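You operate a simulated robot arm through the tools that you are given. There is no shell and no other tool.

You run a simulated robot arm. Do the job below in one go: nothing can be reset, and whatever is moved stays where it is left.

JOB
Move the filled cap to the dark board and flare the copper one from the pale board.
Fine: shut the valve first; wind the press up again and leave the new cap under it.

Only the result counts: the job must be done as asked and must still hold three seconds after the hand-in. Knocking over, shifting, dropping, spilling or breaking anything else fails it. A push-on lid holds only when it is set on centred and level and pressed home; a screw cap is set on level and turned clockwise until tight.

ROBOT AND FRAMES
A 7-joint arm with a two-finger gripper, fixed in place. Base frame: the origin is on the floor under the middle of its stand, x ahead of it, y to its left, z up; the work surface is at about z = 0.78. Readings come in m, rad, newtons and seconds.
With the tool pointing down near the work surface it reaches from about 0.34 to 0.72 m from the base axis. Its first joint turns from -1.152 to 1.152 rad. Payload 2.45 kg.
Tool frame: the origin (TCP) lies between the finger pads and is the grasp point; the fingertips stand 0.026 m ahead of it; z points along the fingers, y is the line along which they close. The gripper opens to 0.096 m; its body begins 0.069 m behind the TCP.
Orientation is that of the tool frame in the base frame, as a unit quaternion [x, y, z, w]. With the fingers straight down and closing along the base's y, the tool's x points along the base's -x, its y along +y and its z along -z.

CONTROLS
- The arm moves only by the tool send_rows. Its argument "increments" is a list of rows, each an object of numbers (a shift or turn left out is 0, a gripper value left out holds the last): "fingers": the closure in counts, from 0 (fully open) to 255 (shut); "tx", "ty", "tz": the shift along the tool's x, y, z in m; "ax", "ay", "az": the turn, a rotation vector about the tool's x, y, z in rad. In form: [{"fingers": .., "tx": .., "ty": .., "tz": .., "ax": .., "ay": .., "az": ..}, ...]. A call has 1 to 20 rows; each row is the pose to reach, as a shift and turn from the pose commanded when the call began, along the tool's axes at that moment. Each row takes 0.2 s and may step no farther than 0.05 m and 0.15 rad from the row before; otherwise, or with a gripper value out of range, the whole call is refused. Where a pose cannot be reached the arm comes as near as it can. A force on the tool above 40 N (or 10 N above the force at the start of the call, whichever is more), or a blocked arm, ends the call early, and 0.2 s more pass. The fingers move at their own pace (about 0.05 m/s each) and stop on an object; they squeeze with about 31 N. The grip force told is the motor's: it shows also when the fingers shut on nothing. Time passes only in rows, and 0.2 s behind the last, so rows that repeat a pose let the fingers close. It gives the time, the measured TCP pose, the force on the tool (base axes), the opening and the grip force at its end, in the units of the frame above (readings bear some noise), with the torque about the TCP (base axes, N m) and any sound that the robot's microphone picked up.
- Cameras (640 x 400 px; columns grow to the right, rows downward): "scene" is fixed at [0.1633, -0.3865, 1.4305]; the picture's right is [0.80, -0.60, 0.00], its down [-0.29, -0.39, -0.87] and it looks along [0.52, 0.70, -0.49] (base axes); focal length 324 px, centre (320, 200). "wrist" rides on the gripper at [0.082, 0.003, -0.098] in the tool frame; the picture's right is [-0.04, 1.00, 0.00], its down [-0.73, -0.03, -0.68] and it looks along [-0.68, -0.03, 0.73] (tool axes); focal length 256 px, centre (320, 200). There is no depth. A picture from a camera that has moved, and an enlarged one, comes with that camera's place and axes in the base frame and with its lens.
- snapshot(camera): a new picture of that camera. It takes no simulated time.
- enlarge(camera, box): a new picture of the part [left, top, right, bottom] of that camera's present view, enlarged. It takes no simulated time.
- hand_in(): hands the job in; it is judged then, once.

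Places have to be worked out from the pictures, the camera data and where the tool is seen. Open the gripper and draw the arm clear of the work before you hand the job in, unless the task says otherwise.

The tools are called by a JSON object that holds its "op" and its "data". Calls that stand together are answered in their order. send_rows: Moves the arm, as the interface text tells. Its arguments: {"type":"object","properties":{"increments":{"type":"array"}},"required":["increments"]} The other tools are called the same way: snapshot (camera) takes a picture; enlarge (camera, box) takes an enlarged picture of a part of a camera's view; hand_in () hands the job in.

At the start:

```text
t: 0.0
eef_pos: [0.3786, 0.0671, 1.2198]
tool_rot: [0.0, 1.0, -0.001, 0.001]
wrist_force: [-0.1, 0.5, 0.0]
moment: [-0.01, 0.0, -0.04]
gripper_width: 0.0961
finger_force: 0.1
```

scene: 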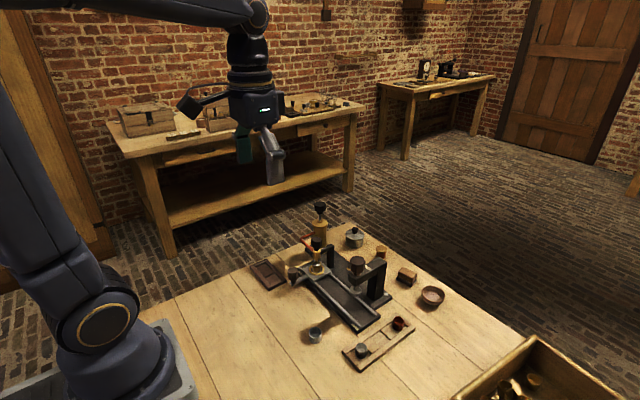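
wrist: 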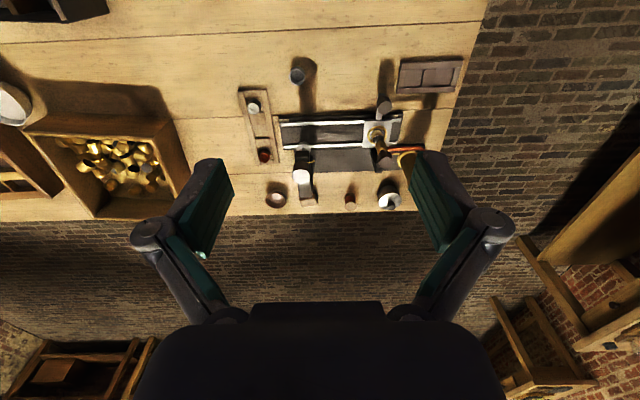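

I'll start with close-up views of the work area to identify the press, valve, boards and caps.

{"op": "enlarge", "data": {"camera": "scene", "box": [230, 190, 460, 375]}}

{"op": "enlarge", "data": {"camera": "wrist", "box": [220, 40, 480, 220]}}

```text
2.16 times, centred on (345, 282) of scene
camera zoom: at [0.1633, -0.3865, 1.4305], right [0.8, -0.6, 0.0], down [-0.29, -0.39, -0.87], along [0.52, 0.7, -0.49], focal length 701 px, centre (266, 22)
```

zoom: 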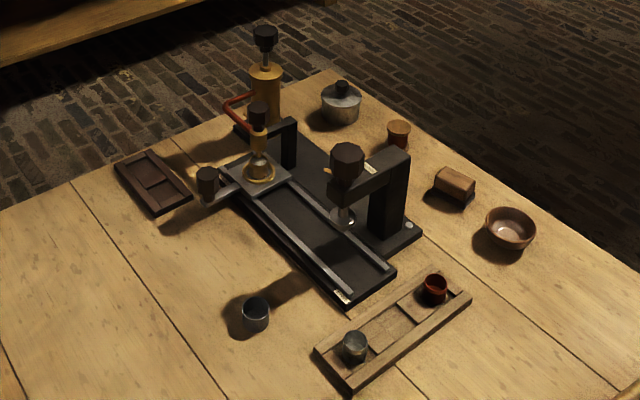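

```text
2.22 times, centred on (350, 130) of wrist
camera zoom: at [0.297, 0.0709, 1.3184], right [0.04, 1.0, 0.0], down [0.73, -0.03, 0.68], along [0.68, -0.03, -0.73], focal length 569 px, centre (253, 356)
```

zoom: 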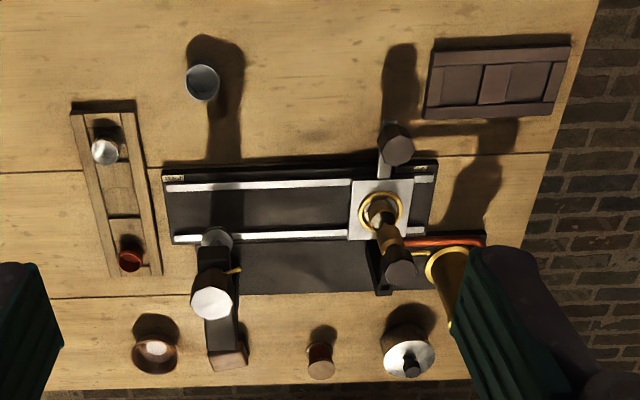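

The scene has a slide with carriage, a valve station with tank, a press column, and dark and pale boards. I'll enlarge further to see the details.

{"op": "enlarge", "data": {"camera": "scene", "box": [280, 195, 350, 300]}}

{"op": "enlarge", "data": {"camera": "scene", "box": [330, 240, 420, 300]}}

{"op": "enlarge", "data": {"camera": "scene", "box": [330, 300, 420, 380]}}

{"op": "enlarge", "data": {"camera": "wrist", "box": [340, 50, 480, 220]}}

{"op": "enlarge", "data": {"camera": "wrist", "box": [230, 50, 370, 220]}}

```text
3.81 times, centred on (315, 248) of scene
camera zoom: at [0.1633, -0.3865, 1.4305], right [0.8, -0.6, 0.0], down [-0.29, -0.39, -0.87], along [0.52, 0.7, -0.49], focal length 1235 px, centre (339, 19)
```

zoom: 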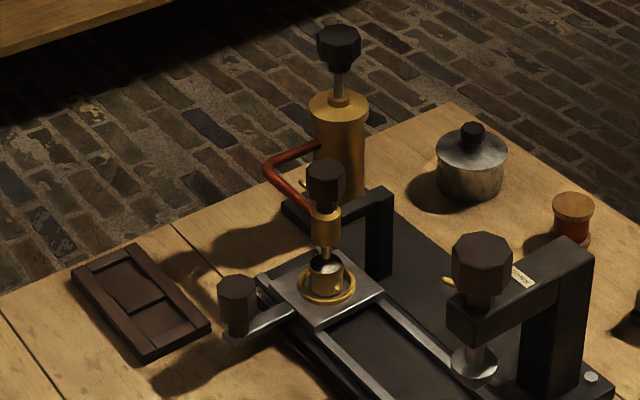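

```text
6.67 times, centred on (375, 270) of scene
camera zoom: at [0.1633, -0.3865, 1.4305], right [0.8, -0.6, 0.0], down [-0.29, -0.39, -0.87], along [0.52, 0.7, -0.49], focal length 2161 px, centre (-47, -267)
```

zoom: 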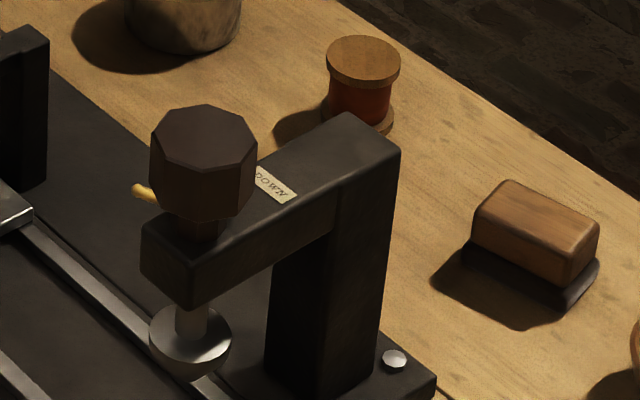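

```text
5.00 times, centred on (375, 340) of scene
camera zoom: at [0.1633, -0.3865, 1.4305], right [0.8, -0.6, 0.0], down [-0.29, -0.39, -0.87], along [0.52, 0.7, -0.49], focal length 1621 px, centre (45, -500)
```

zoom: 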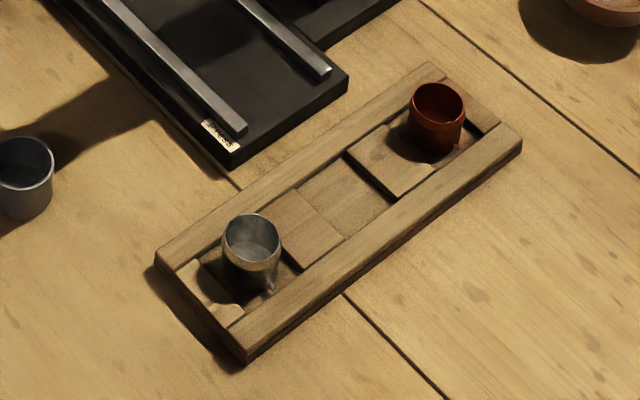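

```text
2.35 times, centred on (410, 135) of wrist
camera zoom: at [0.297, 0.0709, 1.3184], right [0.04, 1.0, 0.0], down [0.73, -0.03, 0.68], along [0.68, -0.03, -0.73], focal length 602 px, centre (108, 353)
```

zoom: 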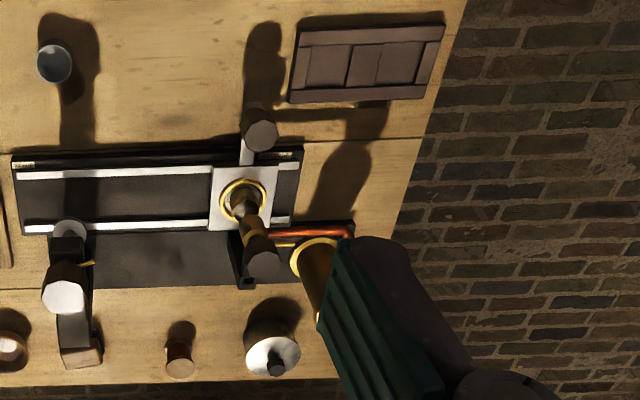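

```text
2.35 times, centred on (300, 135) of wrist
camera zoom: at [0.297, 0.0709, 1.3184], right [0.04, 1.0, 0.0], down [0.73, -0.03, 0.68], along [0.68, -0.03, -0.73], focal length 602 px, centre (367, 353)
```

zoom: 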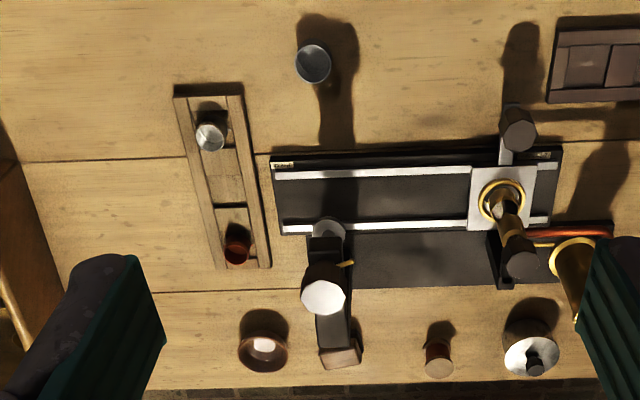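

I've triangulated some places: valve knob top at about (0.578, 0.184, 0.916), press knob top at about (0.581, 0.024, 0.946), carriage handle knob at about (0.498, 0.182, 0.846). I'll lower the arm straight down, well behind the machine, for closer wrist views.

{"op": "send_rows", "data": {"increments": [{"fingers": 0, "tz": 0.04}, {"tz": 0.08}, {"tz": 0.12}, {"tz": 0.16}, {"tz": 0.18}, {"tz": 0.18}]}}

{"op": "snapshot", "data": {"camera": "wrist"}}

```text
t: 1.4
eef_pos: [0.3772, 0.067, 1.0403]
tool_rot: [0.0, 1.0, 0.0, 0.0]
wrist_force: [-0.7, 0.5, 0.8]
moment: [-0.04, 0.03, 0.0]
gripper_width: 0.0959
finger_force: 0.1
```

```text
taken
camera wrist: at [0.2956, 0.0715, 1.1378], right [0.04, 1.0, 0.0], down [0.73, -0.03, 0.68], along [0.68, -0.03, -0.73], focal length 256 px, centre (320, 200)
```

wrist: 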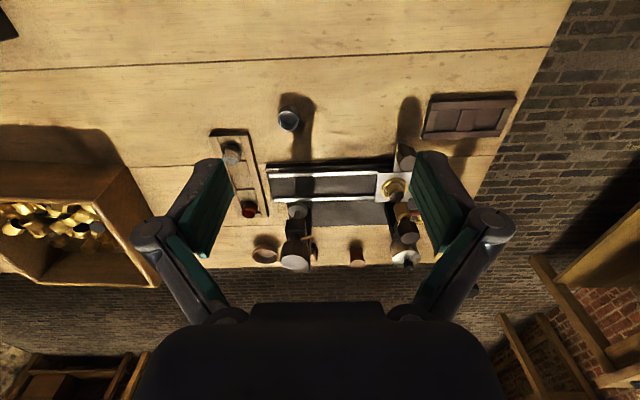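

The view is closer now; enlarging the machine area and both stations.

{"op": "enlarge", "data": {"camera": "wrist", "box": [360, 80, 530, 280]}}

{"op": "enlarge", "data": {"camera": "wrist", "box": [250, 140, 350, 280]}}

{"op": "enlarge", "data": {"camera": "wrist", "box": [200, 90, 320, 230]}}

```text
2.00 times, centred on (445, 180) of wrist
camera zoom: at [0.2956, 0.0715, 1.1378], right [0.04, 1.0, 0.0], down [0.73, -0.03, 0.68], along [0.68, -0.03, -0.73], focal length 512 px, centre (70, 240)
```

zoom: 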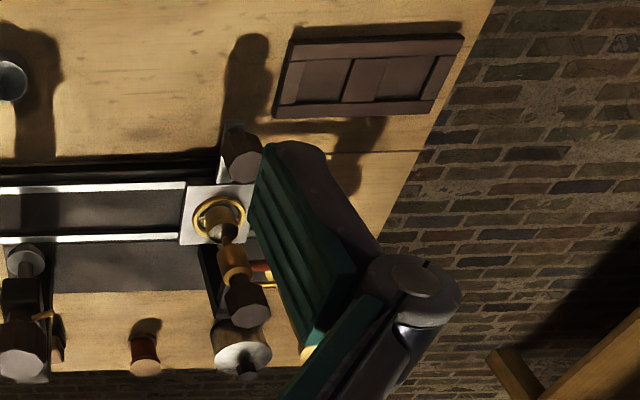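

```text
2.86 times, centred on (300, 210) of wrist
camera zoom: at [0.2956, 0.0715, 1.1378], right [0.04, 1.0, 0.0], down [0.73, -0.03, 0.68], along [0.68, -0.03, -0.73], focal length 731 px, centre (377, 171)
```

zoom: 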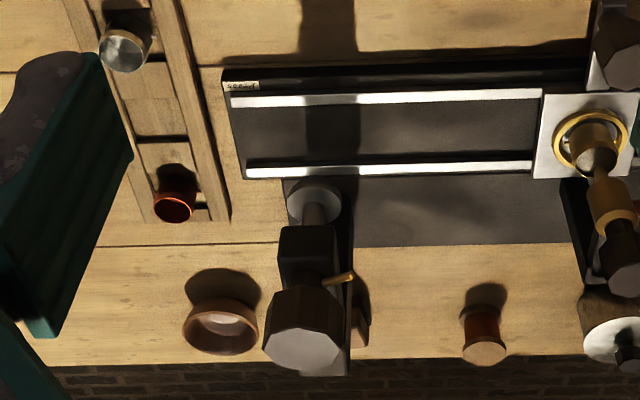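

```text
2.86 times, centred on (260, 160) of wrist
camera zoom: at [0.2956, 0.0715, 1.1378], right [0.04, 1.0, 0.0], down [0.73, -0.03, 0.68], along [0.68, -0.03, -0.73], focal length 731 px, centre (491, 314)
```

zoom: 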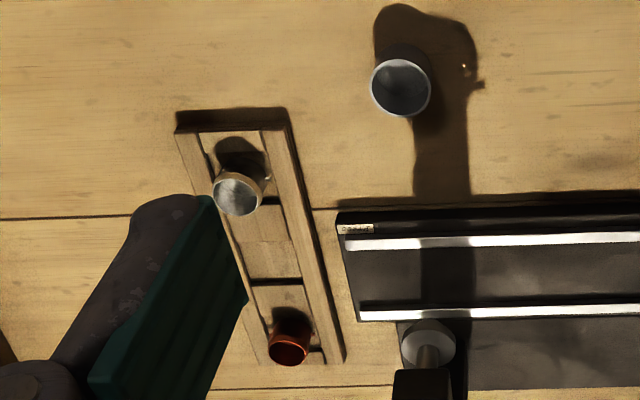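

I'll read the small labels on the rail and press, and inspect the nozzle and cap closely.

{"op": "enlarge", "data": {"camera": "scene", "box": [345, 318, 369, 333]}}

{"op": "enlarge", "data": {"camera": "scene", "box": [352, 254, 382, 274]}}

{"op": "enlarge", "data": {"camera": "scene", "box": [285, 225, 345, 295]}}

{"op": "enlarge", "data": {"camera": "wrist", "box": [262, 158, 302, 183]}}

{"op": "enlarge", "data": {"camera": "wrist", "box": [370, 140, 440, 250]}}

```text
16.00 times, centred on (357, 326) of scene
camera zoom: at [0.1633, -0.3865, 1.4305], right [0.8, -0.6, 0.0], down [-0.29, -0.39, -0.87], along [0.52, 0.7, -0.49], focal length 5186 px, centre (-272, -1808)
```

zoom: 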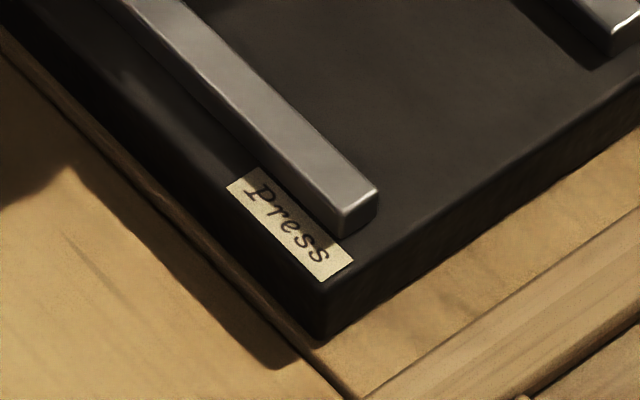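

```text
16.00 times, centred on (367, 264) of scene
camera zoom: at [0.1633, -0.3865, 1.4305], right [0.8, -0.6, 0.0], down [-0.29, -0.39, -0.87], along [0.52, 0.7, -0.49], focal length 5186 px, centre (-432, -824)
```

zoom: 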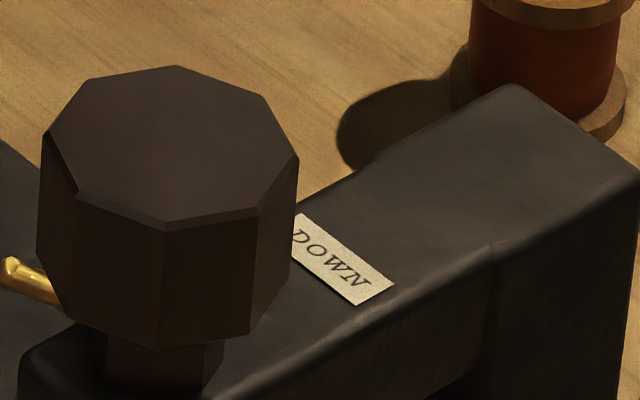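

```text
5.71 times, centred on (315, 260) of scene
camera zoom: at [0.1633, -0.3865, 1.4305], right [0.8, -0.6, 0.0], down [-0.29, -0.39, -0.87], along [0.52, 0.7, -0.49], focal length 1852 px, centre (349, -143)
```

zoom: 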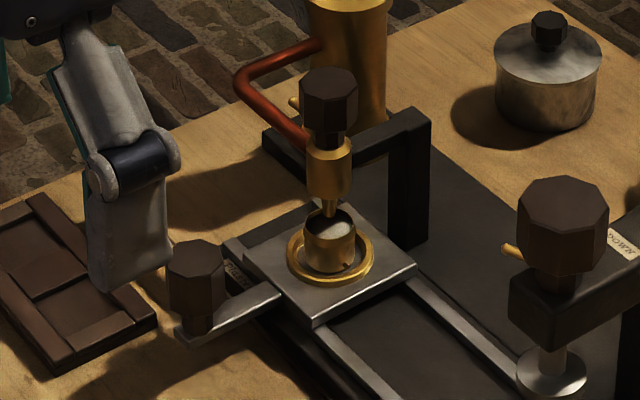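

```text
16.00 times, centred on (282, 170) of wrist
camera zoom: at [0.2956, 0.0715, 1.1378], right [0.04, 1.0, 0.0], down [0.73, -0.03, 0.68], along [0.68, -0.03, -0.73], focal length 4096 px, centre (928, 672)
```

zoom: 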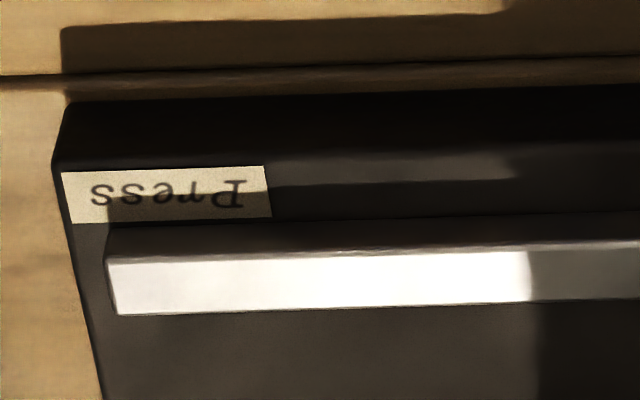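

```text
3.64 times, centred on (405, 195) of wrist
camera zoom: at [0.2956, 0.0715, 1.1378], right [0.04, 1.0, 0.0], down [0.73, -0.03, 0.68], along [0.68, -0.03, -0.73], focal length 931 px, centre (11, 218)
```

zoom: 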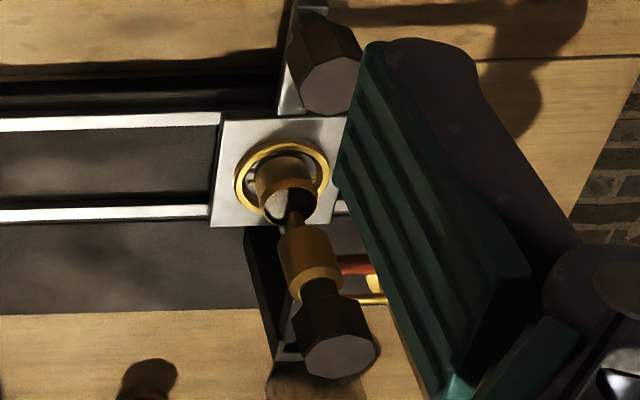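

The labels read "Press" at the rail's -y end and "DOWN" on the press arm; the brass filled cap sits in the carriage seat under the nozzle. I'll raise the arm and yaw the camera round to the +y side to see the valve and press markings.

{"op": "send_rows", "data": {"increments": [{"tz": -0.04}, {"tz": -0.09}, {"tz": -0.1, "az": 0.14, "ty": 0.02, "tx": -0.01}, {"tz": -0.1, "az": 0.28, "ty": 0.04, "tx": -0.03}, {"tz": -0.1, "az": 0.42, "ty": 0.06, "tx": -0.05}, {"tz": -0.1, "az": 0.56, "ty": 0.08, "tx": -0.07}, {"tz": -0.1, "az": 0.7, "ty": 0.1, "tx": -0.09}, {"tz": -0.1, "az": 0.84, "ty": 0.12, "tx": -0.11}, {"tz": -0.1, "az": 0.98, "ty": 0.14, "tx": -0.13}, {"tz": -0.1, "az": 1.12, "ty": 0.15, "tx": -0.14}, {"tz": -0.1, "az": 1.26, "ty": 0.15, "tx": -0.15}, {"tz": -0.1, "az": 1.4, "ty": 0.15, "tx": -0.15}, {"tz": -0.1, "az": 1.54, "ty": 0.15, "tx": -0.15}, {"tz": -0.1, "az": 1.5708, "ty": 0.15, "tx": -0.15}, {"tz": -0.1, "az": 1.5708, "ty": 0.15, "tx": -0.15}]}}

{"op": "snapshot", "data": {"camera": "wrist"}}

{"op": "snapshot", "data": {"camera": "scene"}}

```text
t: 4.6
eef_pos: [0.5286, 0.2183, 1.14]
tool_rot: [0.708, 0.707, 0.0, -0.001]
wrist_force: [0.2, 0.0, -0.1]
moment: [0.0, 0.0, 0.01]
gripper_width: 0.0959
finger_force: 0.0
```

```text
taken
camera wrist: at [0.5314, 0.2992, 1.2382], right [1.0, -0.04, 0.0], down [-0.03, -0.73, 0.68], along [-0.03, -0.68, -0.73], focal length 256 px, centre (320, 200)
```

wrist: 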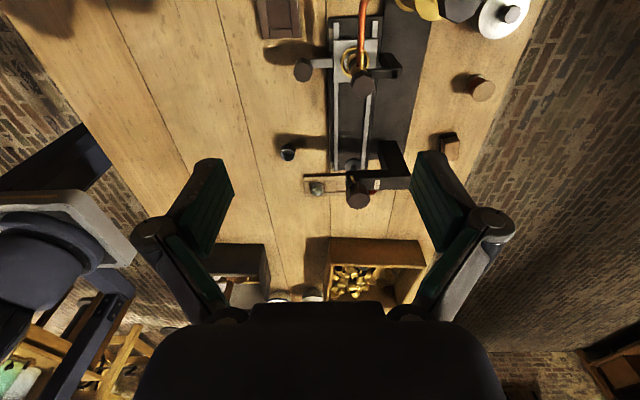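

```text
taken
```

scene: 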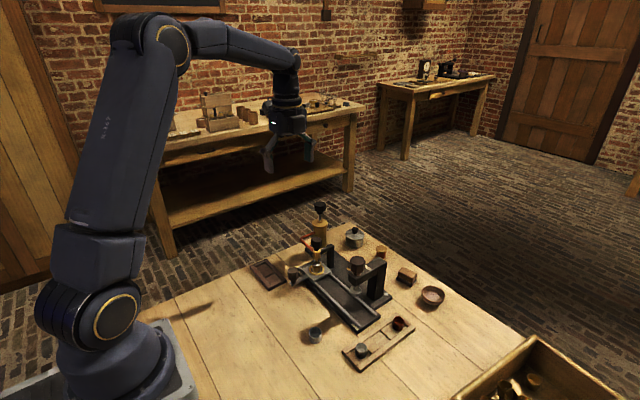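

{"op": "enlarge", "data": {"camera": "wrist", "box": [290, 0, 440, 110]}}

{"op": "enlarge", "data": {"camera": "wrist", "box": [300, 130, 420, 215]}}

{"op": "enlarge", "data": {"camera": "wrist", "box": [340, 30, 410, 100]}}

```text
3.64 times, centred on (365, 55) of wrist
camera zoom: at [0.5314, 0.2992, 1.2382], right [1.0, -0.04, 0.0], down [-0.03, -0.73, 0.68], along [-0.03, -0.68, -0.73], focal length 931 px, centre (156, 727)
```

zoom: 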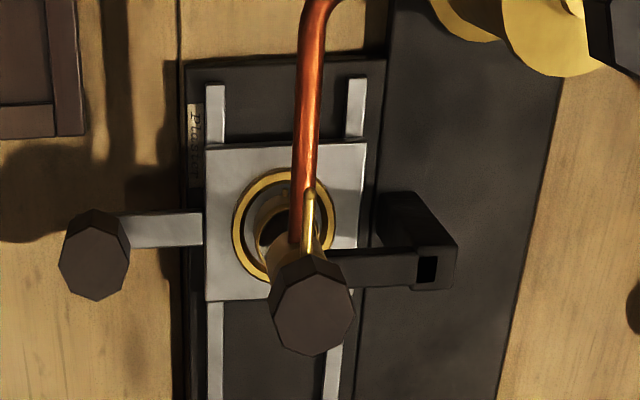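

```text
4.71 times, centred on (360, 172) of wrist
camera zoom: at [0.5314, 0.2992, 1.2382], right [1.0, -0.04, 0.0], down [-0.03, -0.73, 0.68], along [-0.03, -0.68, -0.73], focal length 1205 px, centre (132, 329)
```

zoom: 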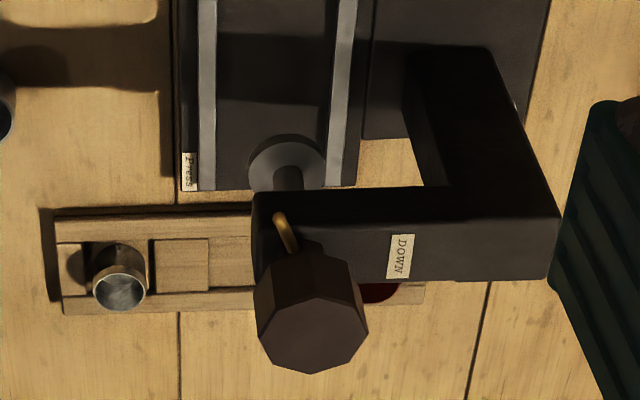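

```text
5.71 times, centred on (375, 65) of wrist
camera zoom: at [0.5314, 0.2992, 1.2382], right [1.0, -0.04, 0.0], down [-0.03, -0.73, 0.68], along [-0.03, -0.68, -0.73], focal length 1463 px, centre (6, 971)
```

zoom: 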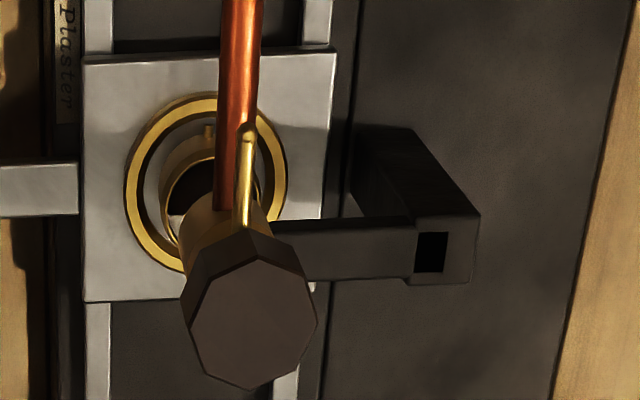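

Now the labels "Plaster" and "Press" are clear, and the valve's brass pointer lies along the copper pipe (+y), i.e. open. I'll inspect the cap, the seat and the bracket more closely.

{"op": "enlarge", "data": {"camera": "scene", "box": [300, 250, 335, 285]}}

{"op": "enlarge", "data": {"camera": "scene", "box": [385, 308, 415, 338]}}

{"op": "enlarge", "data": {"camera": "scene", "box": [340, 330, 380, 370]}}

{"op": "enlarge", "data": {"camera": "scene", "box": [302, 318, 332, 348]}}

{"op": "enlarge", "data": {"camera": "scene", "box": [305, 225, 345, 260]}}

{"op": "enlarge", "data": {"camera": "scene", "box": [340, 250, 390, 310]}}

```text
11.43 times, centred on (318, 268) of scene
camera zoom: at [0.1633, -0.3865, 1.4305], right [0.8, -0.6, 0.0], down [-0.29, -0.39, -0.87], along [0.52, 0.7, -0.49], focal length 3704 px, centre (349, -571)
```

zoom: 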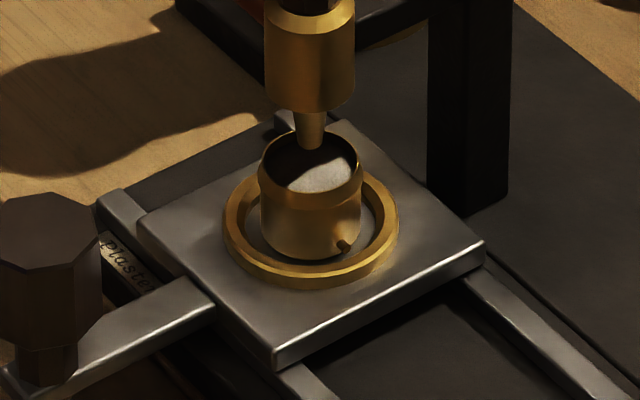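

```text
13.33 times, centred on (400, 323) of scene
camera zoom: at [0.1633, -0.3865, 1.4305], right [0.8, -0.6, 0.0], down [-0.29, -0.39, -0.87], along [0.52, 0.7, -0.49], focal length 4322 px, centre (-747, -1440)
```

zoom: 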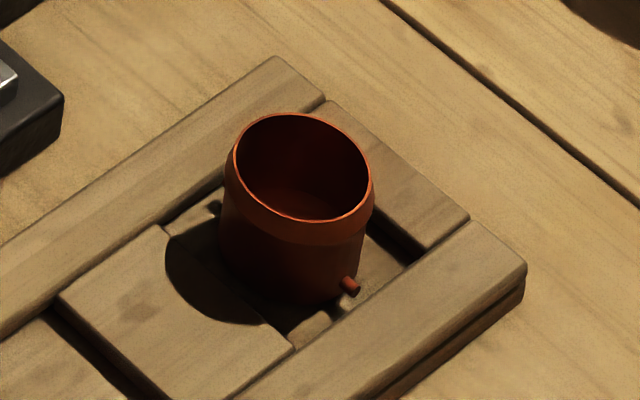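

```text
10.00 times, centred on (360, 350) of scene
camera zoom: at [0.1633, -0.3865, 1.4305], right [0.8, -0.6, 0.0], down [-0.29, -0.39, -0.87], along [0.52, 0.7, -0.49], focal length 3241 px, centre (-80, -1300)
```

zoom: 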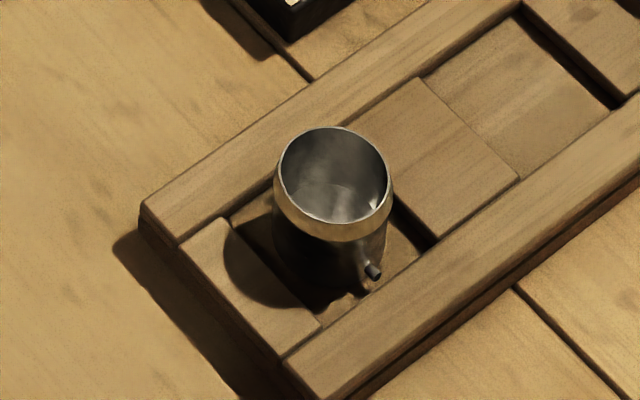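

```text
13.33 times, centred on (317, 333) of scene
camera zoom: at [0.1633, -0.3865, 1.4305], right [0.8, -0.6, 0.0], down [-0.29, -0.39, -0.87], along [0.52, 0.7, -0.49], focal length 4322 px, centre (360, -1573)
```

zoom: 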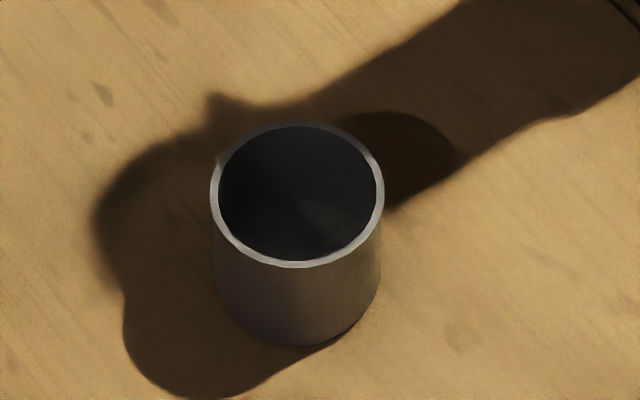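

```text
11.43 times, centred on (325, 242) of scene
camera zoom: at [0.1633, -0.3865, 1.4305], right [0.8, -0.6, 0.0], down [-0.29, -0.39, -0.87], along [0.52, 0.7, -0.49], focal length 3704 px, centre (263, -286)
```

zoom: 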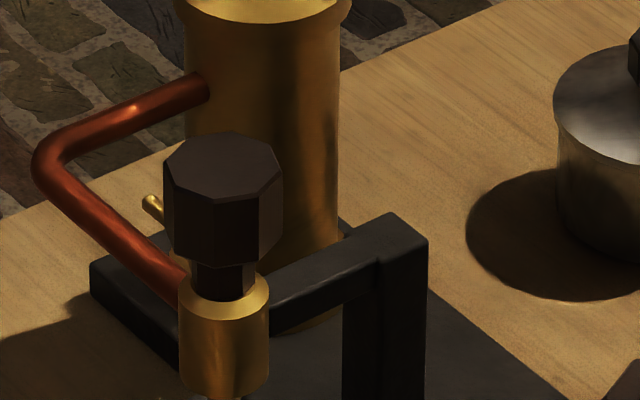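

```text
6.67 times, centred on (365, 280) of scene
camera zoom: at [0.1633, -0.3865, 1.4305], right [0.8, -0.6, 0.0], down [-0.29, -0.39, -0.87], along [0.52, 0.7, -0.49], focal length 2161 px, centre (20, -333)
```

zoom: 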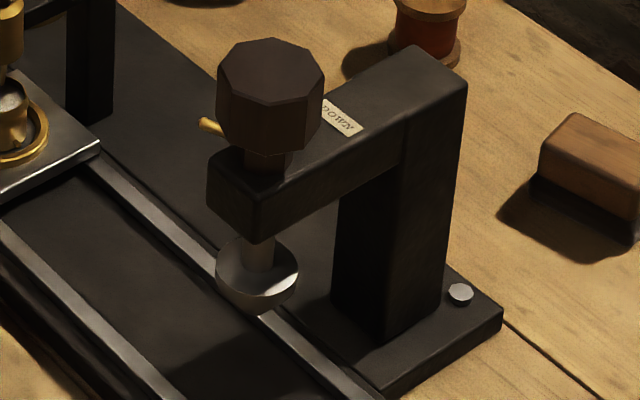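

I'll zoom on the dark board from both cameras to find its pockets.

{"op": "enlarge", "data": {"camera": "scene", "box": [240, 250, 300, 295]}}

{"op": "enlarge", "data": {"camera": "scene", "box": [340, 305, 420, 375]}}

{"op": "enlarge", "data": {"camera": "wrist", "box": [240, 0, 320, 50]}}

```text
8.89 times, centred on (270, 272) of scene
camera zoom: at [0.1633, -0.3865, 1.4305], right [0.8, -0.6, 0.0], down [-0.29, -0.39, -0.87], along [0.52, 0.7, -0.49], focal length 2881 px, centre (764, -444)
```

zoom: 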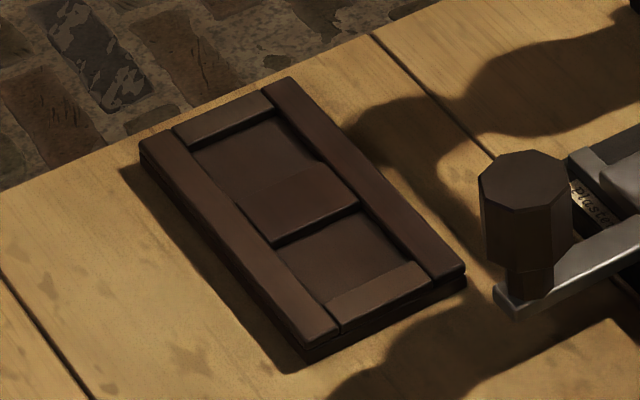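

```text
5.71 times, centred on (380, 340) of scene
camera zoom: at [0.1633, -0.3865, 1.4305], right [0.8, -0.6, 0.0], down [-0.29, -0.39, -0.87], along [0.52, 0.7, -0.49], focal length 1852 px, centre (-23, -600)
```

zoom: 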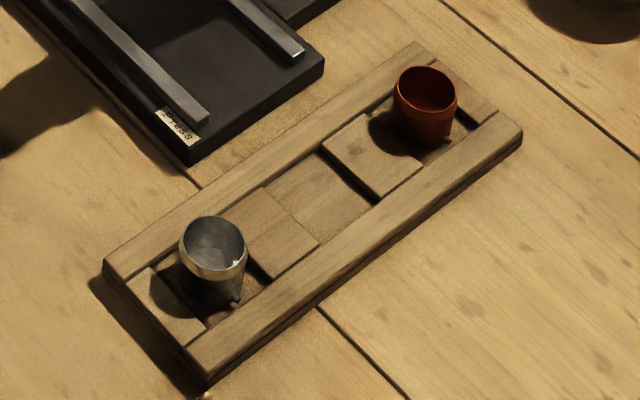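

```text
8.00 times, centred on (280, 25) of wrist
camera zoom: at [0.5314, 0.2992, 1.2382], right [1.0, -0.04, 0.0], down [-0.03, -0.73, 0.68], along [-0.03, -0.68, -0.73], focal length 2048 px, centre (640, 1600)
```

zoom: 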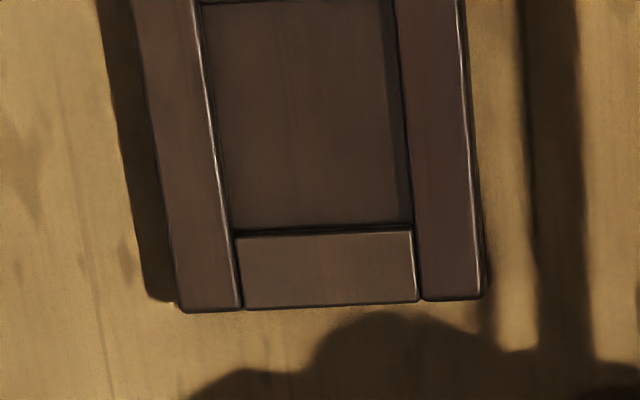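

Both dark board pockets are empty. Before planning grasps between the two posts I need the gripper's dimensions, so I'll enlarge it in the scene view.

{"op": "enlarge", "data": {"camera": "scene", "box": [240, 70, 340, 190]}}

{"op": "enlarge", "data": {"camera": "wrist", "box": [120, 140, 530, 400]}}

```text
3.33 times, centred on (290, 130) of scene
camera zoom: at [0.1633, -0.3865, 1.4305], right [0.8, -0.6, 0.0], down [-0.29, -0.39, -0.87], along [0.52, 0.7, -0.49], focal length 1080 px, centre (420, 433)
```

zoom: 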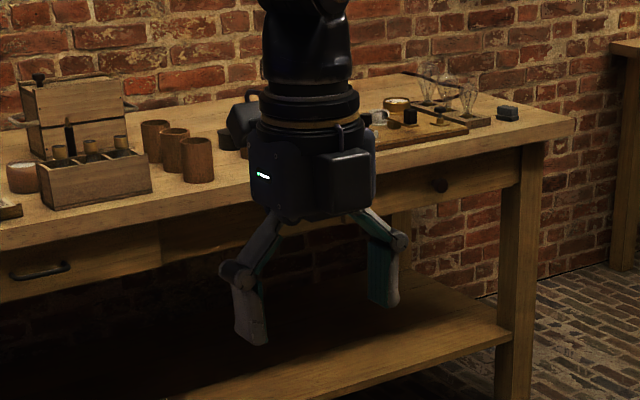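

```text
1.54 times, centred on (325, 270) of wrist
camera zoom: at [0.5314, 0.2992, 1.2382], right [1.0, -0.04, 0.0], down [-0.03, -0.73, 0.68], along [-0.03, -0.68, -0.73], focal length 394 px, centre (312, 92)
```

zoom: 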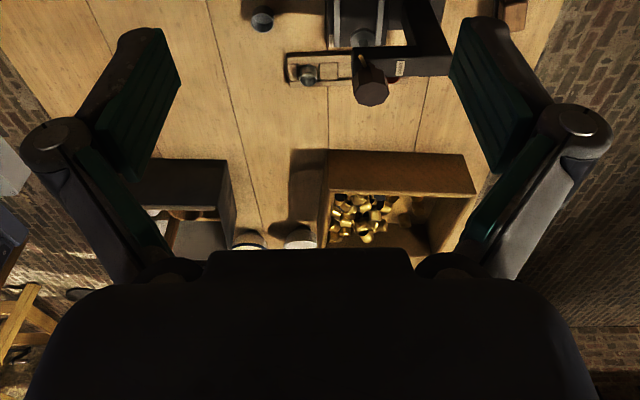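

Next I'll swing back to yaw 0, close in front of the valve station, to measure the nozzle, pipe and tank clearances.

{"op": "send_rows", "data": {"increments": [{"az": -0.14, "ty": -0.01}, {"az": -0.28, "ty": -0.03}, {"az": -0.42, "ty": -0.05}, {"az": -0.56, "ty": -0.07, "tx": -0.01}, {"az": -0.7, "ty": -0.08, "tx": -0.018}, {"az": -0.84, "ty": -0.08, "tx": -0.018}, {"az": -0.98, "ty": -0.08, "tx": -0.018}, {"az": -1.12, "ty": -0.08, "tx": -0.018}, {"az": -1.26, "ty": -0.08, "tx": -0.018}, {"az": -1.4, "ty": -0.08, "tx": -0.018}, {"az": -1.54, "ty": -0.08, "tx": -0.018}, {"az": -1.5708, "ty": -0.08, "tx": -0.018, "tz": 0.03}, {"az": -1.5708, "ty": -0.08, "tx": -0.018, "tz": 0.07}, {"az": -1.5708, "ty": -0.08, "tx": -0.018, "tz": 0.11}, {"az": -1.5708, "ty": -0.08, "tx": -0.018, "tz": 0.12}, {"az": -1.5708, "ty": -0.08, "tx": -0.018, "tz": 0.12}]}}

{"op": "snapshot", "data": {"camera": "wrist"}}

```text
t: 8.0
eef_pos: [0.4491, 0.1982, 1.0188]
tool_rot: [0.0, 1.0, 0.0, 0.0]
wrist_force: [-0.1, 0.5, -0.4]
moment: [0.0, 0.01, -0.01]
gripper_width: 0.096
finger_force: 0.0
```

```text
taken
camera wrist: at [0.3671, 0.2025, 1.1168], right [0.04, 1.0, 0.0], down [0.73, -0.03, 0.68], along [0.68, -0.03, -0.73], focal length 256 px, centre (320, 200)
```

wrist: 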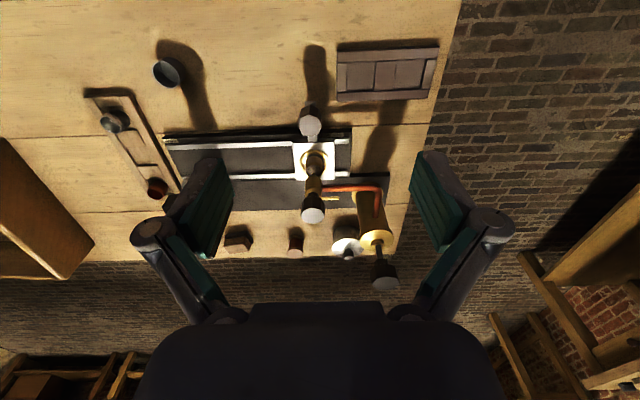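

{"op": "enlarge", "data": {"camera": "wrist", "box": [270, 90, 420, 300]}}

{"op": "enlarge", "data": {"camera": "wrist", "box": [280, 130, 400, 230]}}

{"op": "enlarge", "data": {"camera": "wrist", "box": [320, 30, 450, 110]}}

{"op": "enlarge", "data": {"camera": "scene", "box": [280, 190, 350, 260]}}

```text
1.90 times, centred on (345, 195) of wrist
camera zoom: at [0.3671, 0.2025, 1.1168], right [0.04, 1.0, 0.0], down [0.73, -0.03, 0.68], along [0.68, -0.03, -0.73], focal length 488 px, centre (272, 210)
```

zoom: 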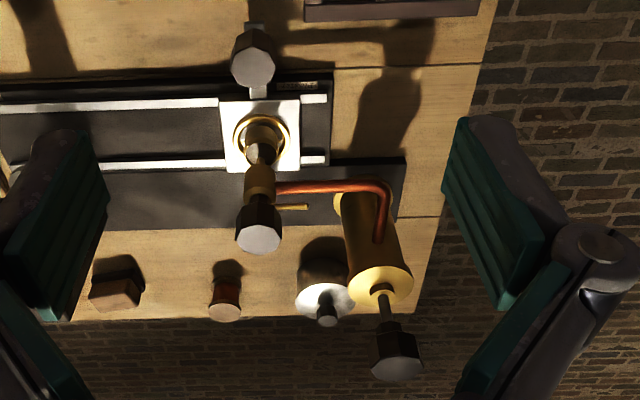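

```text
4.00 times, centred on (340, 180) of wrist
camera zoom: at [0.3671, 0.2025, 1.1168], right [0.04, 1.0, 0.0], down [0.73, -0.03, 0.68], along [0.68, -0.03, -0.73], focal length 1024 px, centre (240, 280)
```

zoom: 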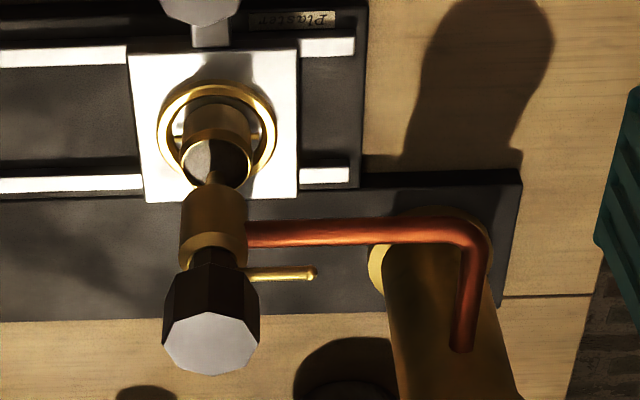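

```text
4.92 times, centred on (385, 70) of wrist
camera zoom: at [0.3671, 0.2025, 1.1168], right [0.04, 1.0, 0.0], down [0.73, -0.03, 0.68], along [0.68, -0.03, -0.73], focal length 1260 px, centre (0, 840)
```

zoom: 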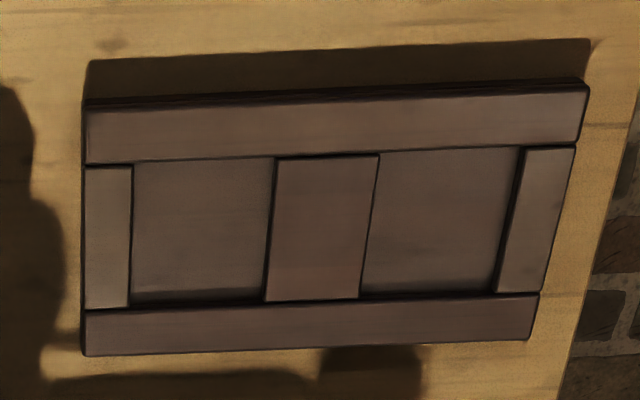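

```text
5.71 times, centred on (315, 225) of scene
camera zoom: at [0.1633, -0.3865, 1.4305], right [0.8, -0.6, 0.0], down [-0.29, -0.39, -0.87], along [0.52, 0.7, -0.49], focal length 1852 px, centre (349, 57)
```

zoom: 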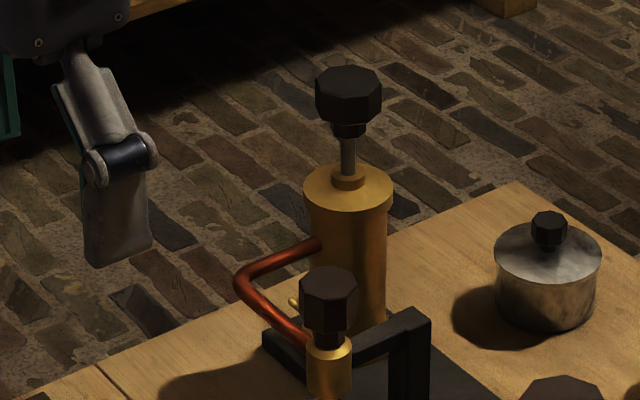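

From two views the valve knob is centred near (0.581, 0.185), top z≈0.911, with the pin below it at z≈0.878 pointing +y. I'll hover above it at yaw -90 (fingers closing along x) and check the alignment.

{"op": "send_rows", "data": {"increments": [{"tz": -0.03, "az": -0.14}, {"tz": -0.04, "az": -0.28, "tx": -0.02}, {"tz": -0.04, "az": -0.42, "tx": -0.04}, {"tz": -0.04, "az": -0.56, "tx": -0.06}, {"tz": -0.04, "az": -0.7, "tx": -0.08}, {"tz": -0.04, "az": -0.84, "tx": -0.1, "ty": -0.005}, {"tz": -0.04, "az": -0.98, "tx": -0.115, "ty": -0.01}, {"tz": -0.04, "az": -1.12, "tx": -0.125, "ty": -0.014}, {"tz": -0.04, "az": -1.26, "tx": -0.132, "ty": -0.014}, {"tz": -0.04, "az": -1.4, "tx": -0.132, "ty": -0.014}, {"tz": -0.04, "az": -1.54, "tx": -0.132, "ty": -0.014}, {"fingers": 110, "tz": -0.04, "az": -1.5708, "tx": -0.132, "ty": -0.014}, {"tz": -0.03, "az": -1.5708, "tx": -0.132, "ty": -0.014}, {"tz": 0.0, "az": -1.5708, "tx": -0.132, "ty": -0.014}, {"tz": 0.0, "az": -1.5708, "tx": -0.132, "ty": -0.014}]}}

{"op": "snapshot", "data": {"camera": "wrist"}}

{"op": "enlarge", "data": {"camera": "wrist", "box": [250, 50, 390, 190]}}

{"op": "enlarge", "data": {"camera": "scene", "box": [260, 150, 380, 270]}}

```text
t: 11.2
eef_pos: [0.5815, 0.1819, 1.0196]
tool_rot: [0.707, -0.707, 0.0, 0.001]
wrist_force: [0.5, -0.9, -0.5]
moment: [0.0, 0.01, 0.03]
gripper_width: 0.0545
finger_force: 0.1
```

```text
taken
camera wrist: at [0.5792, 0.1019, 1.1182], right [-1.0, 0.04, 0.0], down [0.03, 0.73, 0.68], along [0.03, 0.68, -0.73], focal length 256 px, centre (320, 200)
```

wrist: 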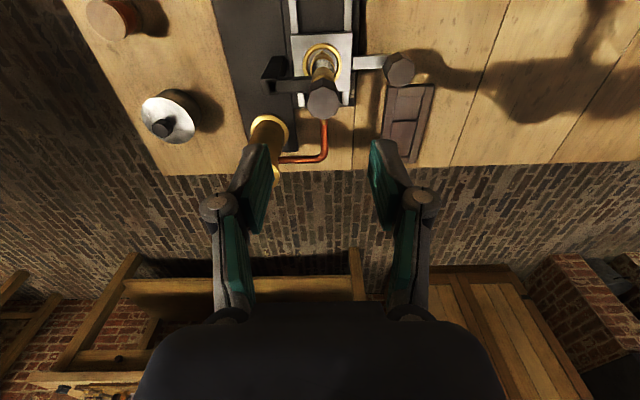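

```text
2.86 times, centred on (320, 120) of wrist
camera zoom: at [0.5792, 0.1019, 1.1182], right [-1.0, 0.04, 0.0], down [0.03, 0.73, 0.68], along [0.03, 0.68, -0.73], focal length 731 px, centre (320, 429)
```

zoom: 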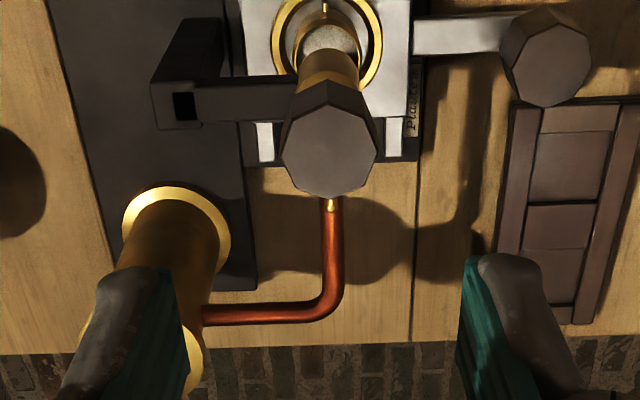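

```text
3.33 times, centred on (320, 210) of scene
camera zoom: at [0.1633, -0.3865, 1.4305], right [0.8, -0.6, 0.0], down [-0.29, -0.39, -0.87], along [0.52, 0.7, -0.49], focal length 1080 px, centre (320, 167)
```

zoom: 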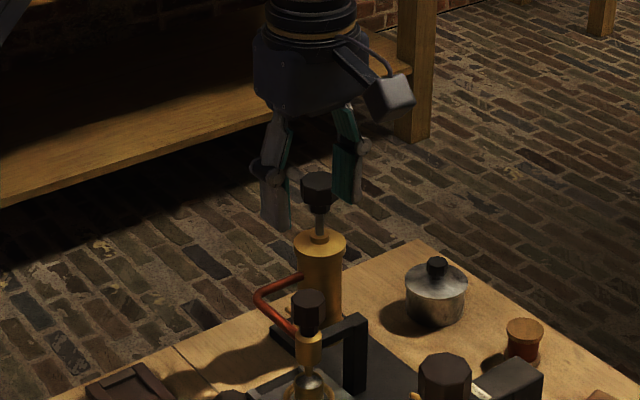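

The knob sits about 2 mm toward -x and 1.5 mm toward +y of the TCP. I'll correct that, descend so the fingertips straddle the knob (TCP z≈0.915), and close gently.

{"op": "send_rows", "data": {"increments": [{"fingers": 110, "ty": 0.002, "tx": -0.0015, "tz": 0.03}, {"ty": 0.002, "tx": -0.0015, "tz": 0.06}, {"ty": 0.002, "tx": -0.0015, "tz": 0.085}, {"ty": 0.002, "tx": -0.0015, "tz": 0.1}, {"ty": 0.002, "tx": -0.0015, "tz": 0.105}, {"ty": 0.002, "tx": -0.0015, "tz": 0.105}]}}

{"op": "snapshot", "data": {"camera": "wrist"}}

{"op": "enlarge", "data": {"camera": "scene", "box": [270, 190, 360, 280]}}

```text
t: 12.6
eef_pos: [0.5796, 0.1872, 0.9153]
tool_rot: [0.707, -0.707, 0.0, 0.0]
wrist_force: [-1.1, 0.2, -0.3]
moment: [0.0, -0.02, -0.01]
gripper_width: 0.0543
finger_force: 0.1
```

```text
taken
camera wrist: at [0.5766, 0.1063, 1.0135], right [-1.0, 0.04, 0.0], down [0.03, 0.73, 0.68], along [0.03, 0.68, -0.73], focal length 256 px, centre (320, 200)
```

wrist: 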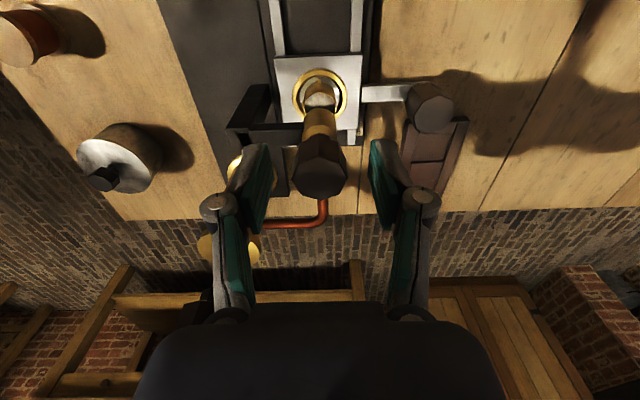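

```text
4.44 times, centred on (315, 235) of scene
camera zoom: at [0.1633, -0.3865, 1.4305], right [0.8, -0.6, 0.0], down [-0.29, -0.39, -0.87], along [0.52, 0.7, -0.49], focal length 1440 px, centre (342, 44)
```

zoom: 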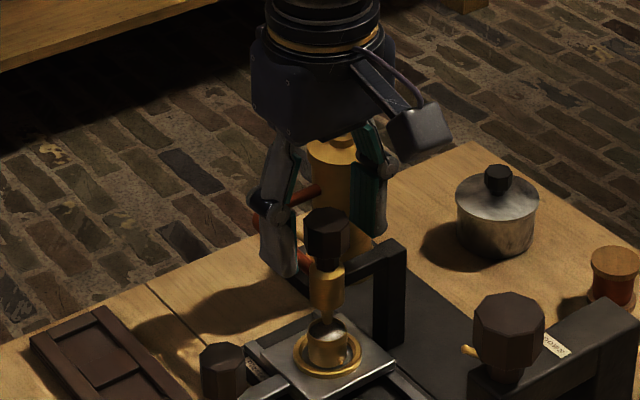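

Fingers straddle the knob evenly. I'll close on it and check the grip.

{"op": "send_rows", "data": {"increments": [{"fingers": 255}, {"fingers": 255}, {"fingers": 255}, {"fingers": 255}]}}

{"op": "enlarge", "data": {"camera": "wrist", "box": [240, 80, 400, 240]}}

```text
t: 13.6
eef_pos: [0.5808, 0.1876, 0.9162]
tool_rot: [-0.707, 0.707, 0.0, 0.0]
wrist_force: [0.5, -0.5, -1.7]
moment: [0.03, 0.0, 0.03]
gripper_width: 0.0276
finger_force: 44.8
```

```text
2.50 times, centred on (320, 160) of wrist
camera zoom: at [0.5767, 0.1063, 1.0137], right [-1.0, 0.04, 0.0], down [0.03, 0.73, 0.68], along [0.03, 0.68, -0.73], focal length 640 px, centre (320, 300)
```

zoom: 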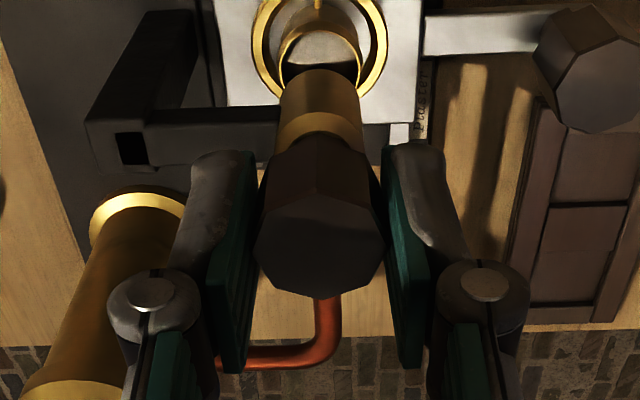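

Knob gripped (27.6 mm). I'll begin turning clockwise (+az) in small steps and watch the torque.

{"op": "send_rows", "data": {"increments": [{"az": 0.08}, {"az": 0.16}, {"az": 0.24}, {"az": 0.32}, {"az": 0.4}, {"az": 0.4}]}}

{"op": "enlarge", "data": {"camera": "scene", "box": [280, 210, 350, 280]}}

```text
t: 15.0
eef_pos: [0.5809, 0.1866, 0.9152]
tool_rot: [-0.552, 0.834, -0.001, 0.001]
wrist_force: [15.6, -0.1, 3.9]
moment: [0.02, -0.37, 0.42]
gripper_width: 0.0272
finger_force: 44.8
```

```text
5.71 times, centred on (315, 245) of scene
camera zoom: at [0.1636, -0.3866, 1.4304], right [0.8, -0.6, 0.0], down [-0.29, -0.39, -0.87], along [0.52, 0.7, -0.49], focal length 1852 px, centre (349, -57)
```

zoom: 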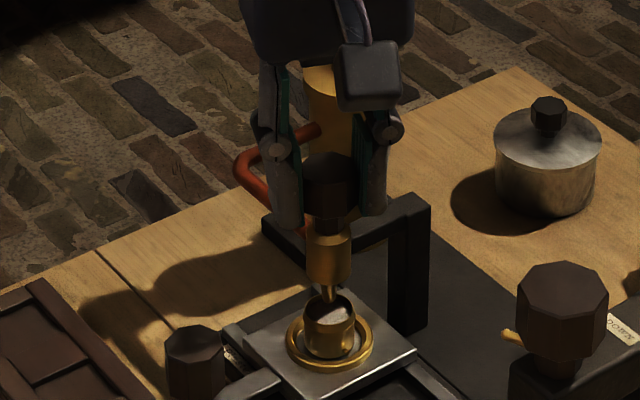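

Torque of 0.42 N·m resists and a side force has grown to 15 N. I'll look at the pin to see whether the knob is following.

{"op": "enlarge", "data": {"camera": "wrist", "box": [240, 80, 400, 240]}}

{"op": "snapshot", "data": {"camera": "wrist"}}

```text
2.50 times, centred on (320, 160) of wrist
camera zoom: at [0.5449, 0.1127, 1.0135], right [-0.9, 0.43, 0.0], down [0.31, 0.66, 0.68], along [0.29, 0.61, -0.73], focal length 640 px, centre (320, 300)
```

zoom: 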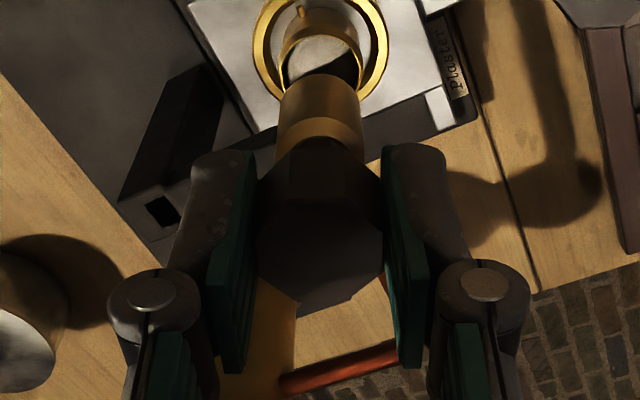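

```text
taken
camera wrist: at [0.5449, 0.1127, 1.0135], right [-0.9, 0.43, 0.0], down [0.31, 0.66, 0.68], along [0.29, 0.61, -0.73], focal length 256 px, centre (320, 200)
```

wrist: 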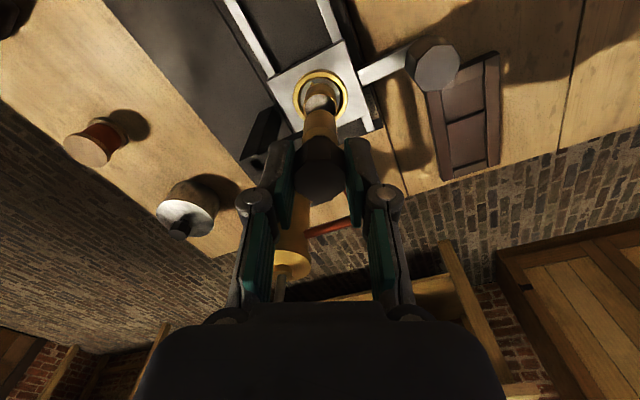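

The knob follows; the side force comes from a ~2 mm offset of the TCP from the knob axis, so I'll add the compensating shift while turning further clockwise.

{"op": "send_rows", "data": {"increments": [{"az": 0.0, "ty": -0.0008}, {"az": 0.1, "ty": -0.001}, {"az": 0.2, "ty": -0.0012}, {"az": 0.3, "ty": -0.0014}, {"az": 0.4, "ty": -0.0016}, {"az": 0.5, "ty": -0.0018, "tx": 0.0002}, {"az": 0.6, "ty": -0.002, "tx": 0.0004}, {"az": 0.6, "ty": -0.002, "tx": 0.0004}]}}

{"op": "snapshot", "data": {"camera": "wrist"}}

{"op": "enlarge", "data": {"camera": "scene", "box": [280, 210, 350, 280]}}

```text
t: 16.8
eef_pos: [0.5809, 0.1869, 0.9151]
tool_rot: [-0.281, 0.96, 0.0, -0.001]
wrist_force: [9.4, -7.1, 2.0]
moment: [-0.42, 0.01, 0.44]
gripper_width: 0.027
finger_force: 45.0
```

```text
taken
camera wrist: at [0.5105, 0.145, 1.0132], right [-0.5, 0.86, 0.0], down [0.63, 0.37, 0.68], along [0.59, 0.34, -0.74], focal length 256 px, centre (320, 200)
```

wrist: 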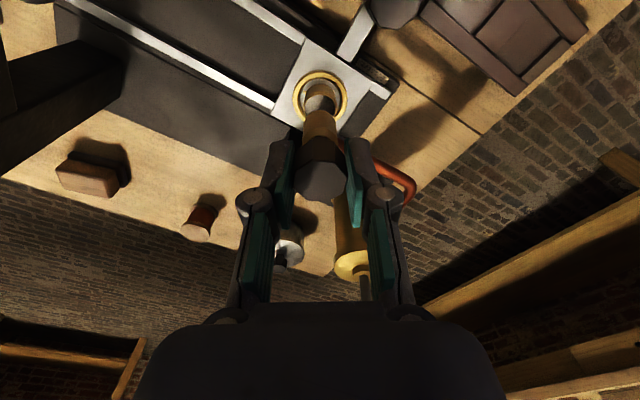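

```text
5.71 times, centred on (315, 245) of scene
camera zoom: at [0.1635, -0.3867, 1.4304], right [0.8, -0.6, 0.0], down [-0.29, -0.39, -0.87], along [0.52, 0.7, -0.49], focal length 1852 px, centre (349, -57)
```

zoom: 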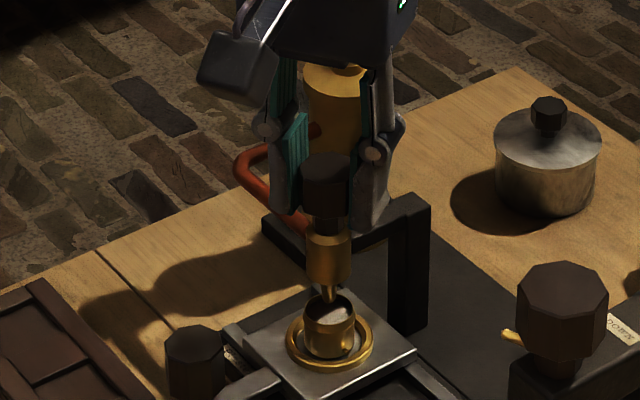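

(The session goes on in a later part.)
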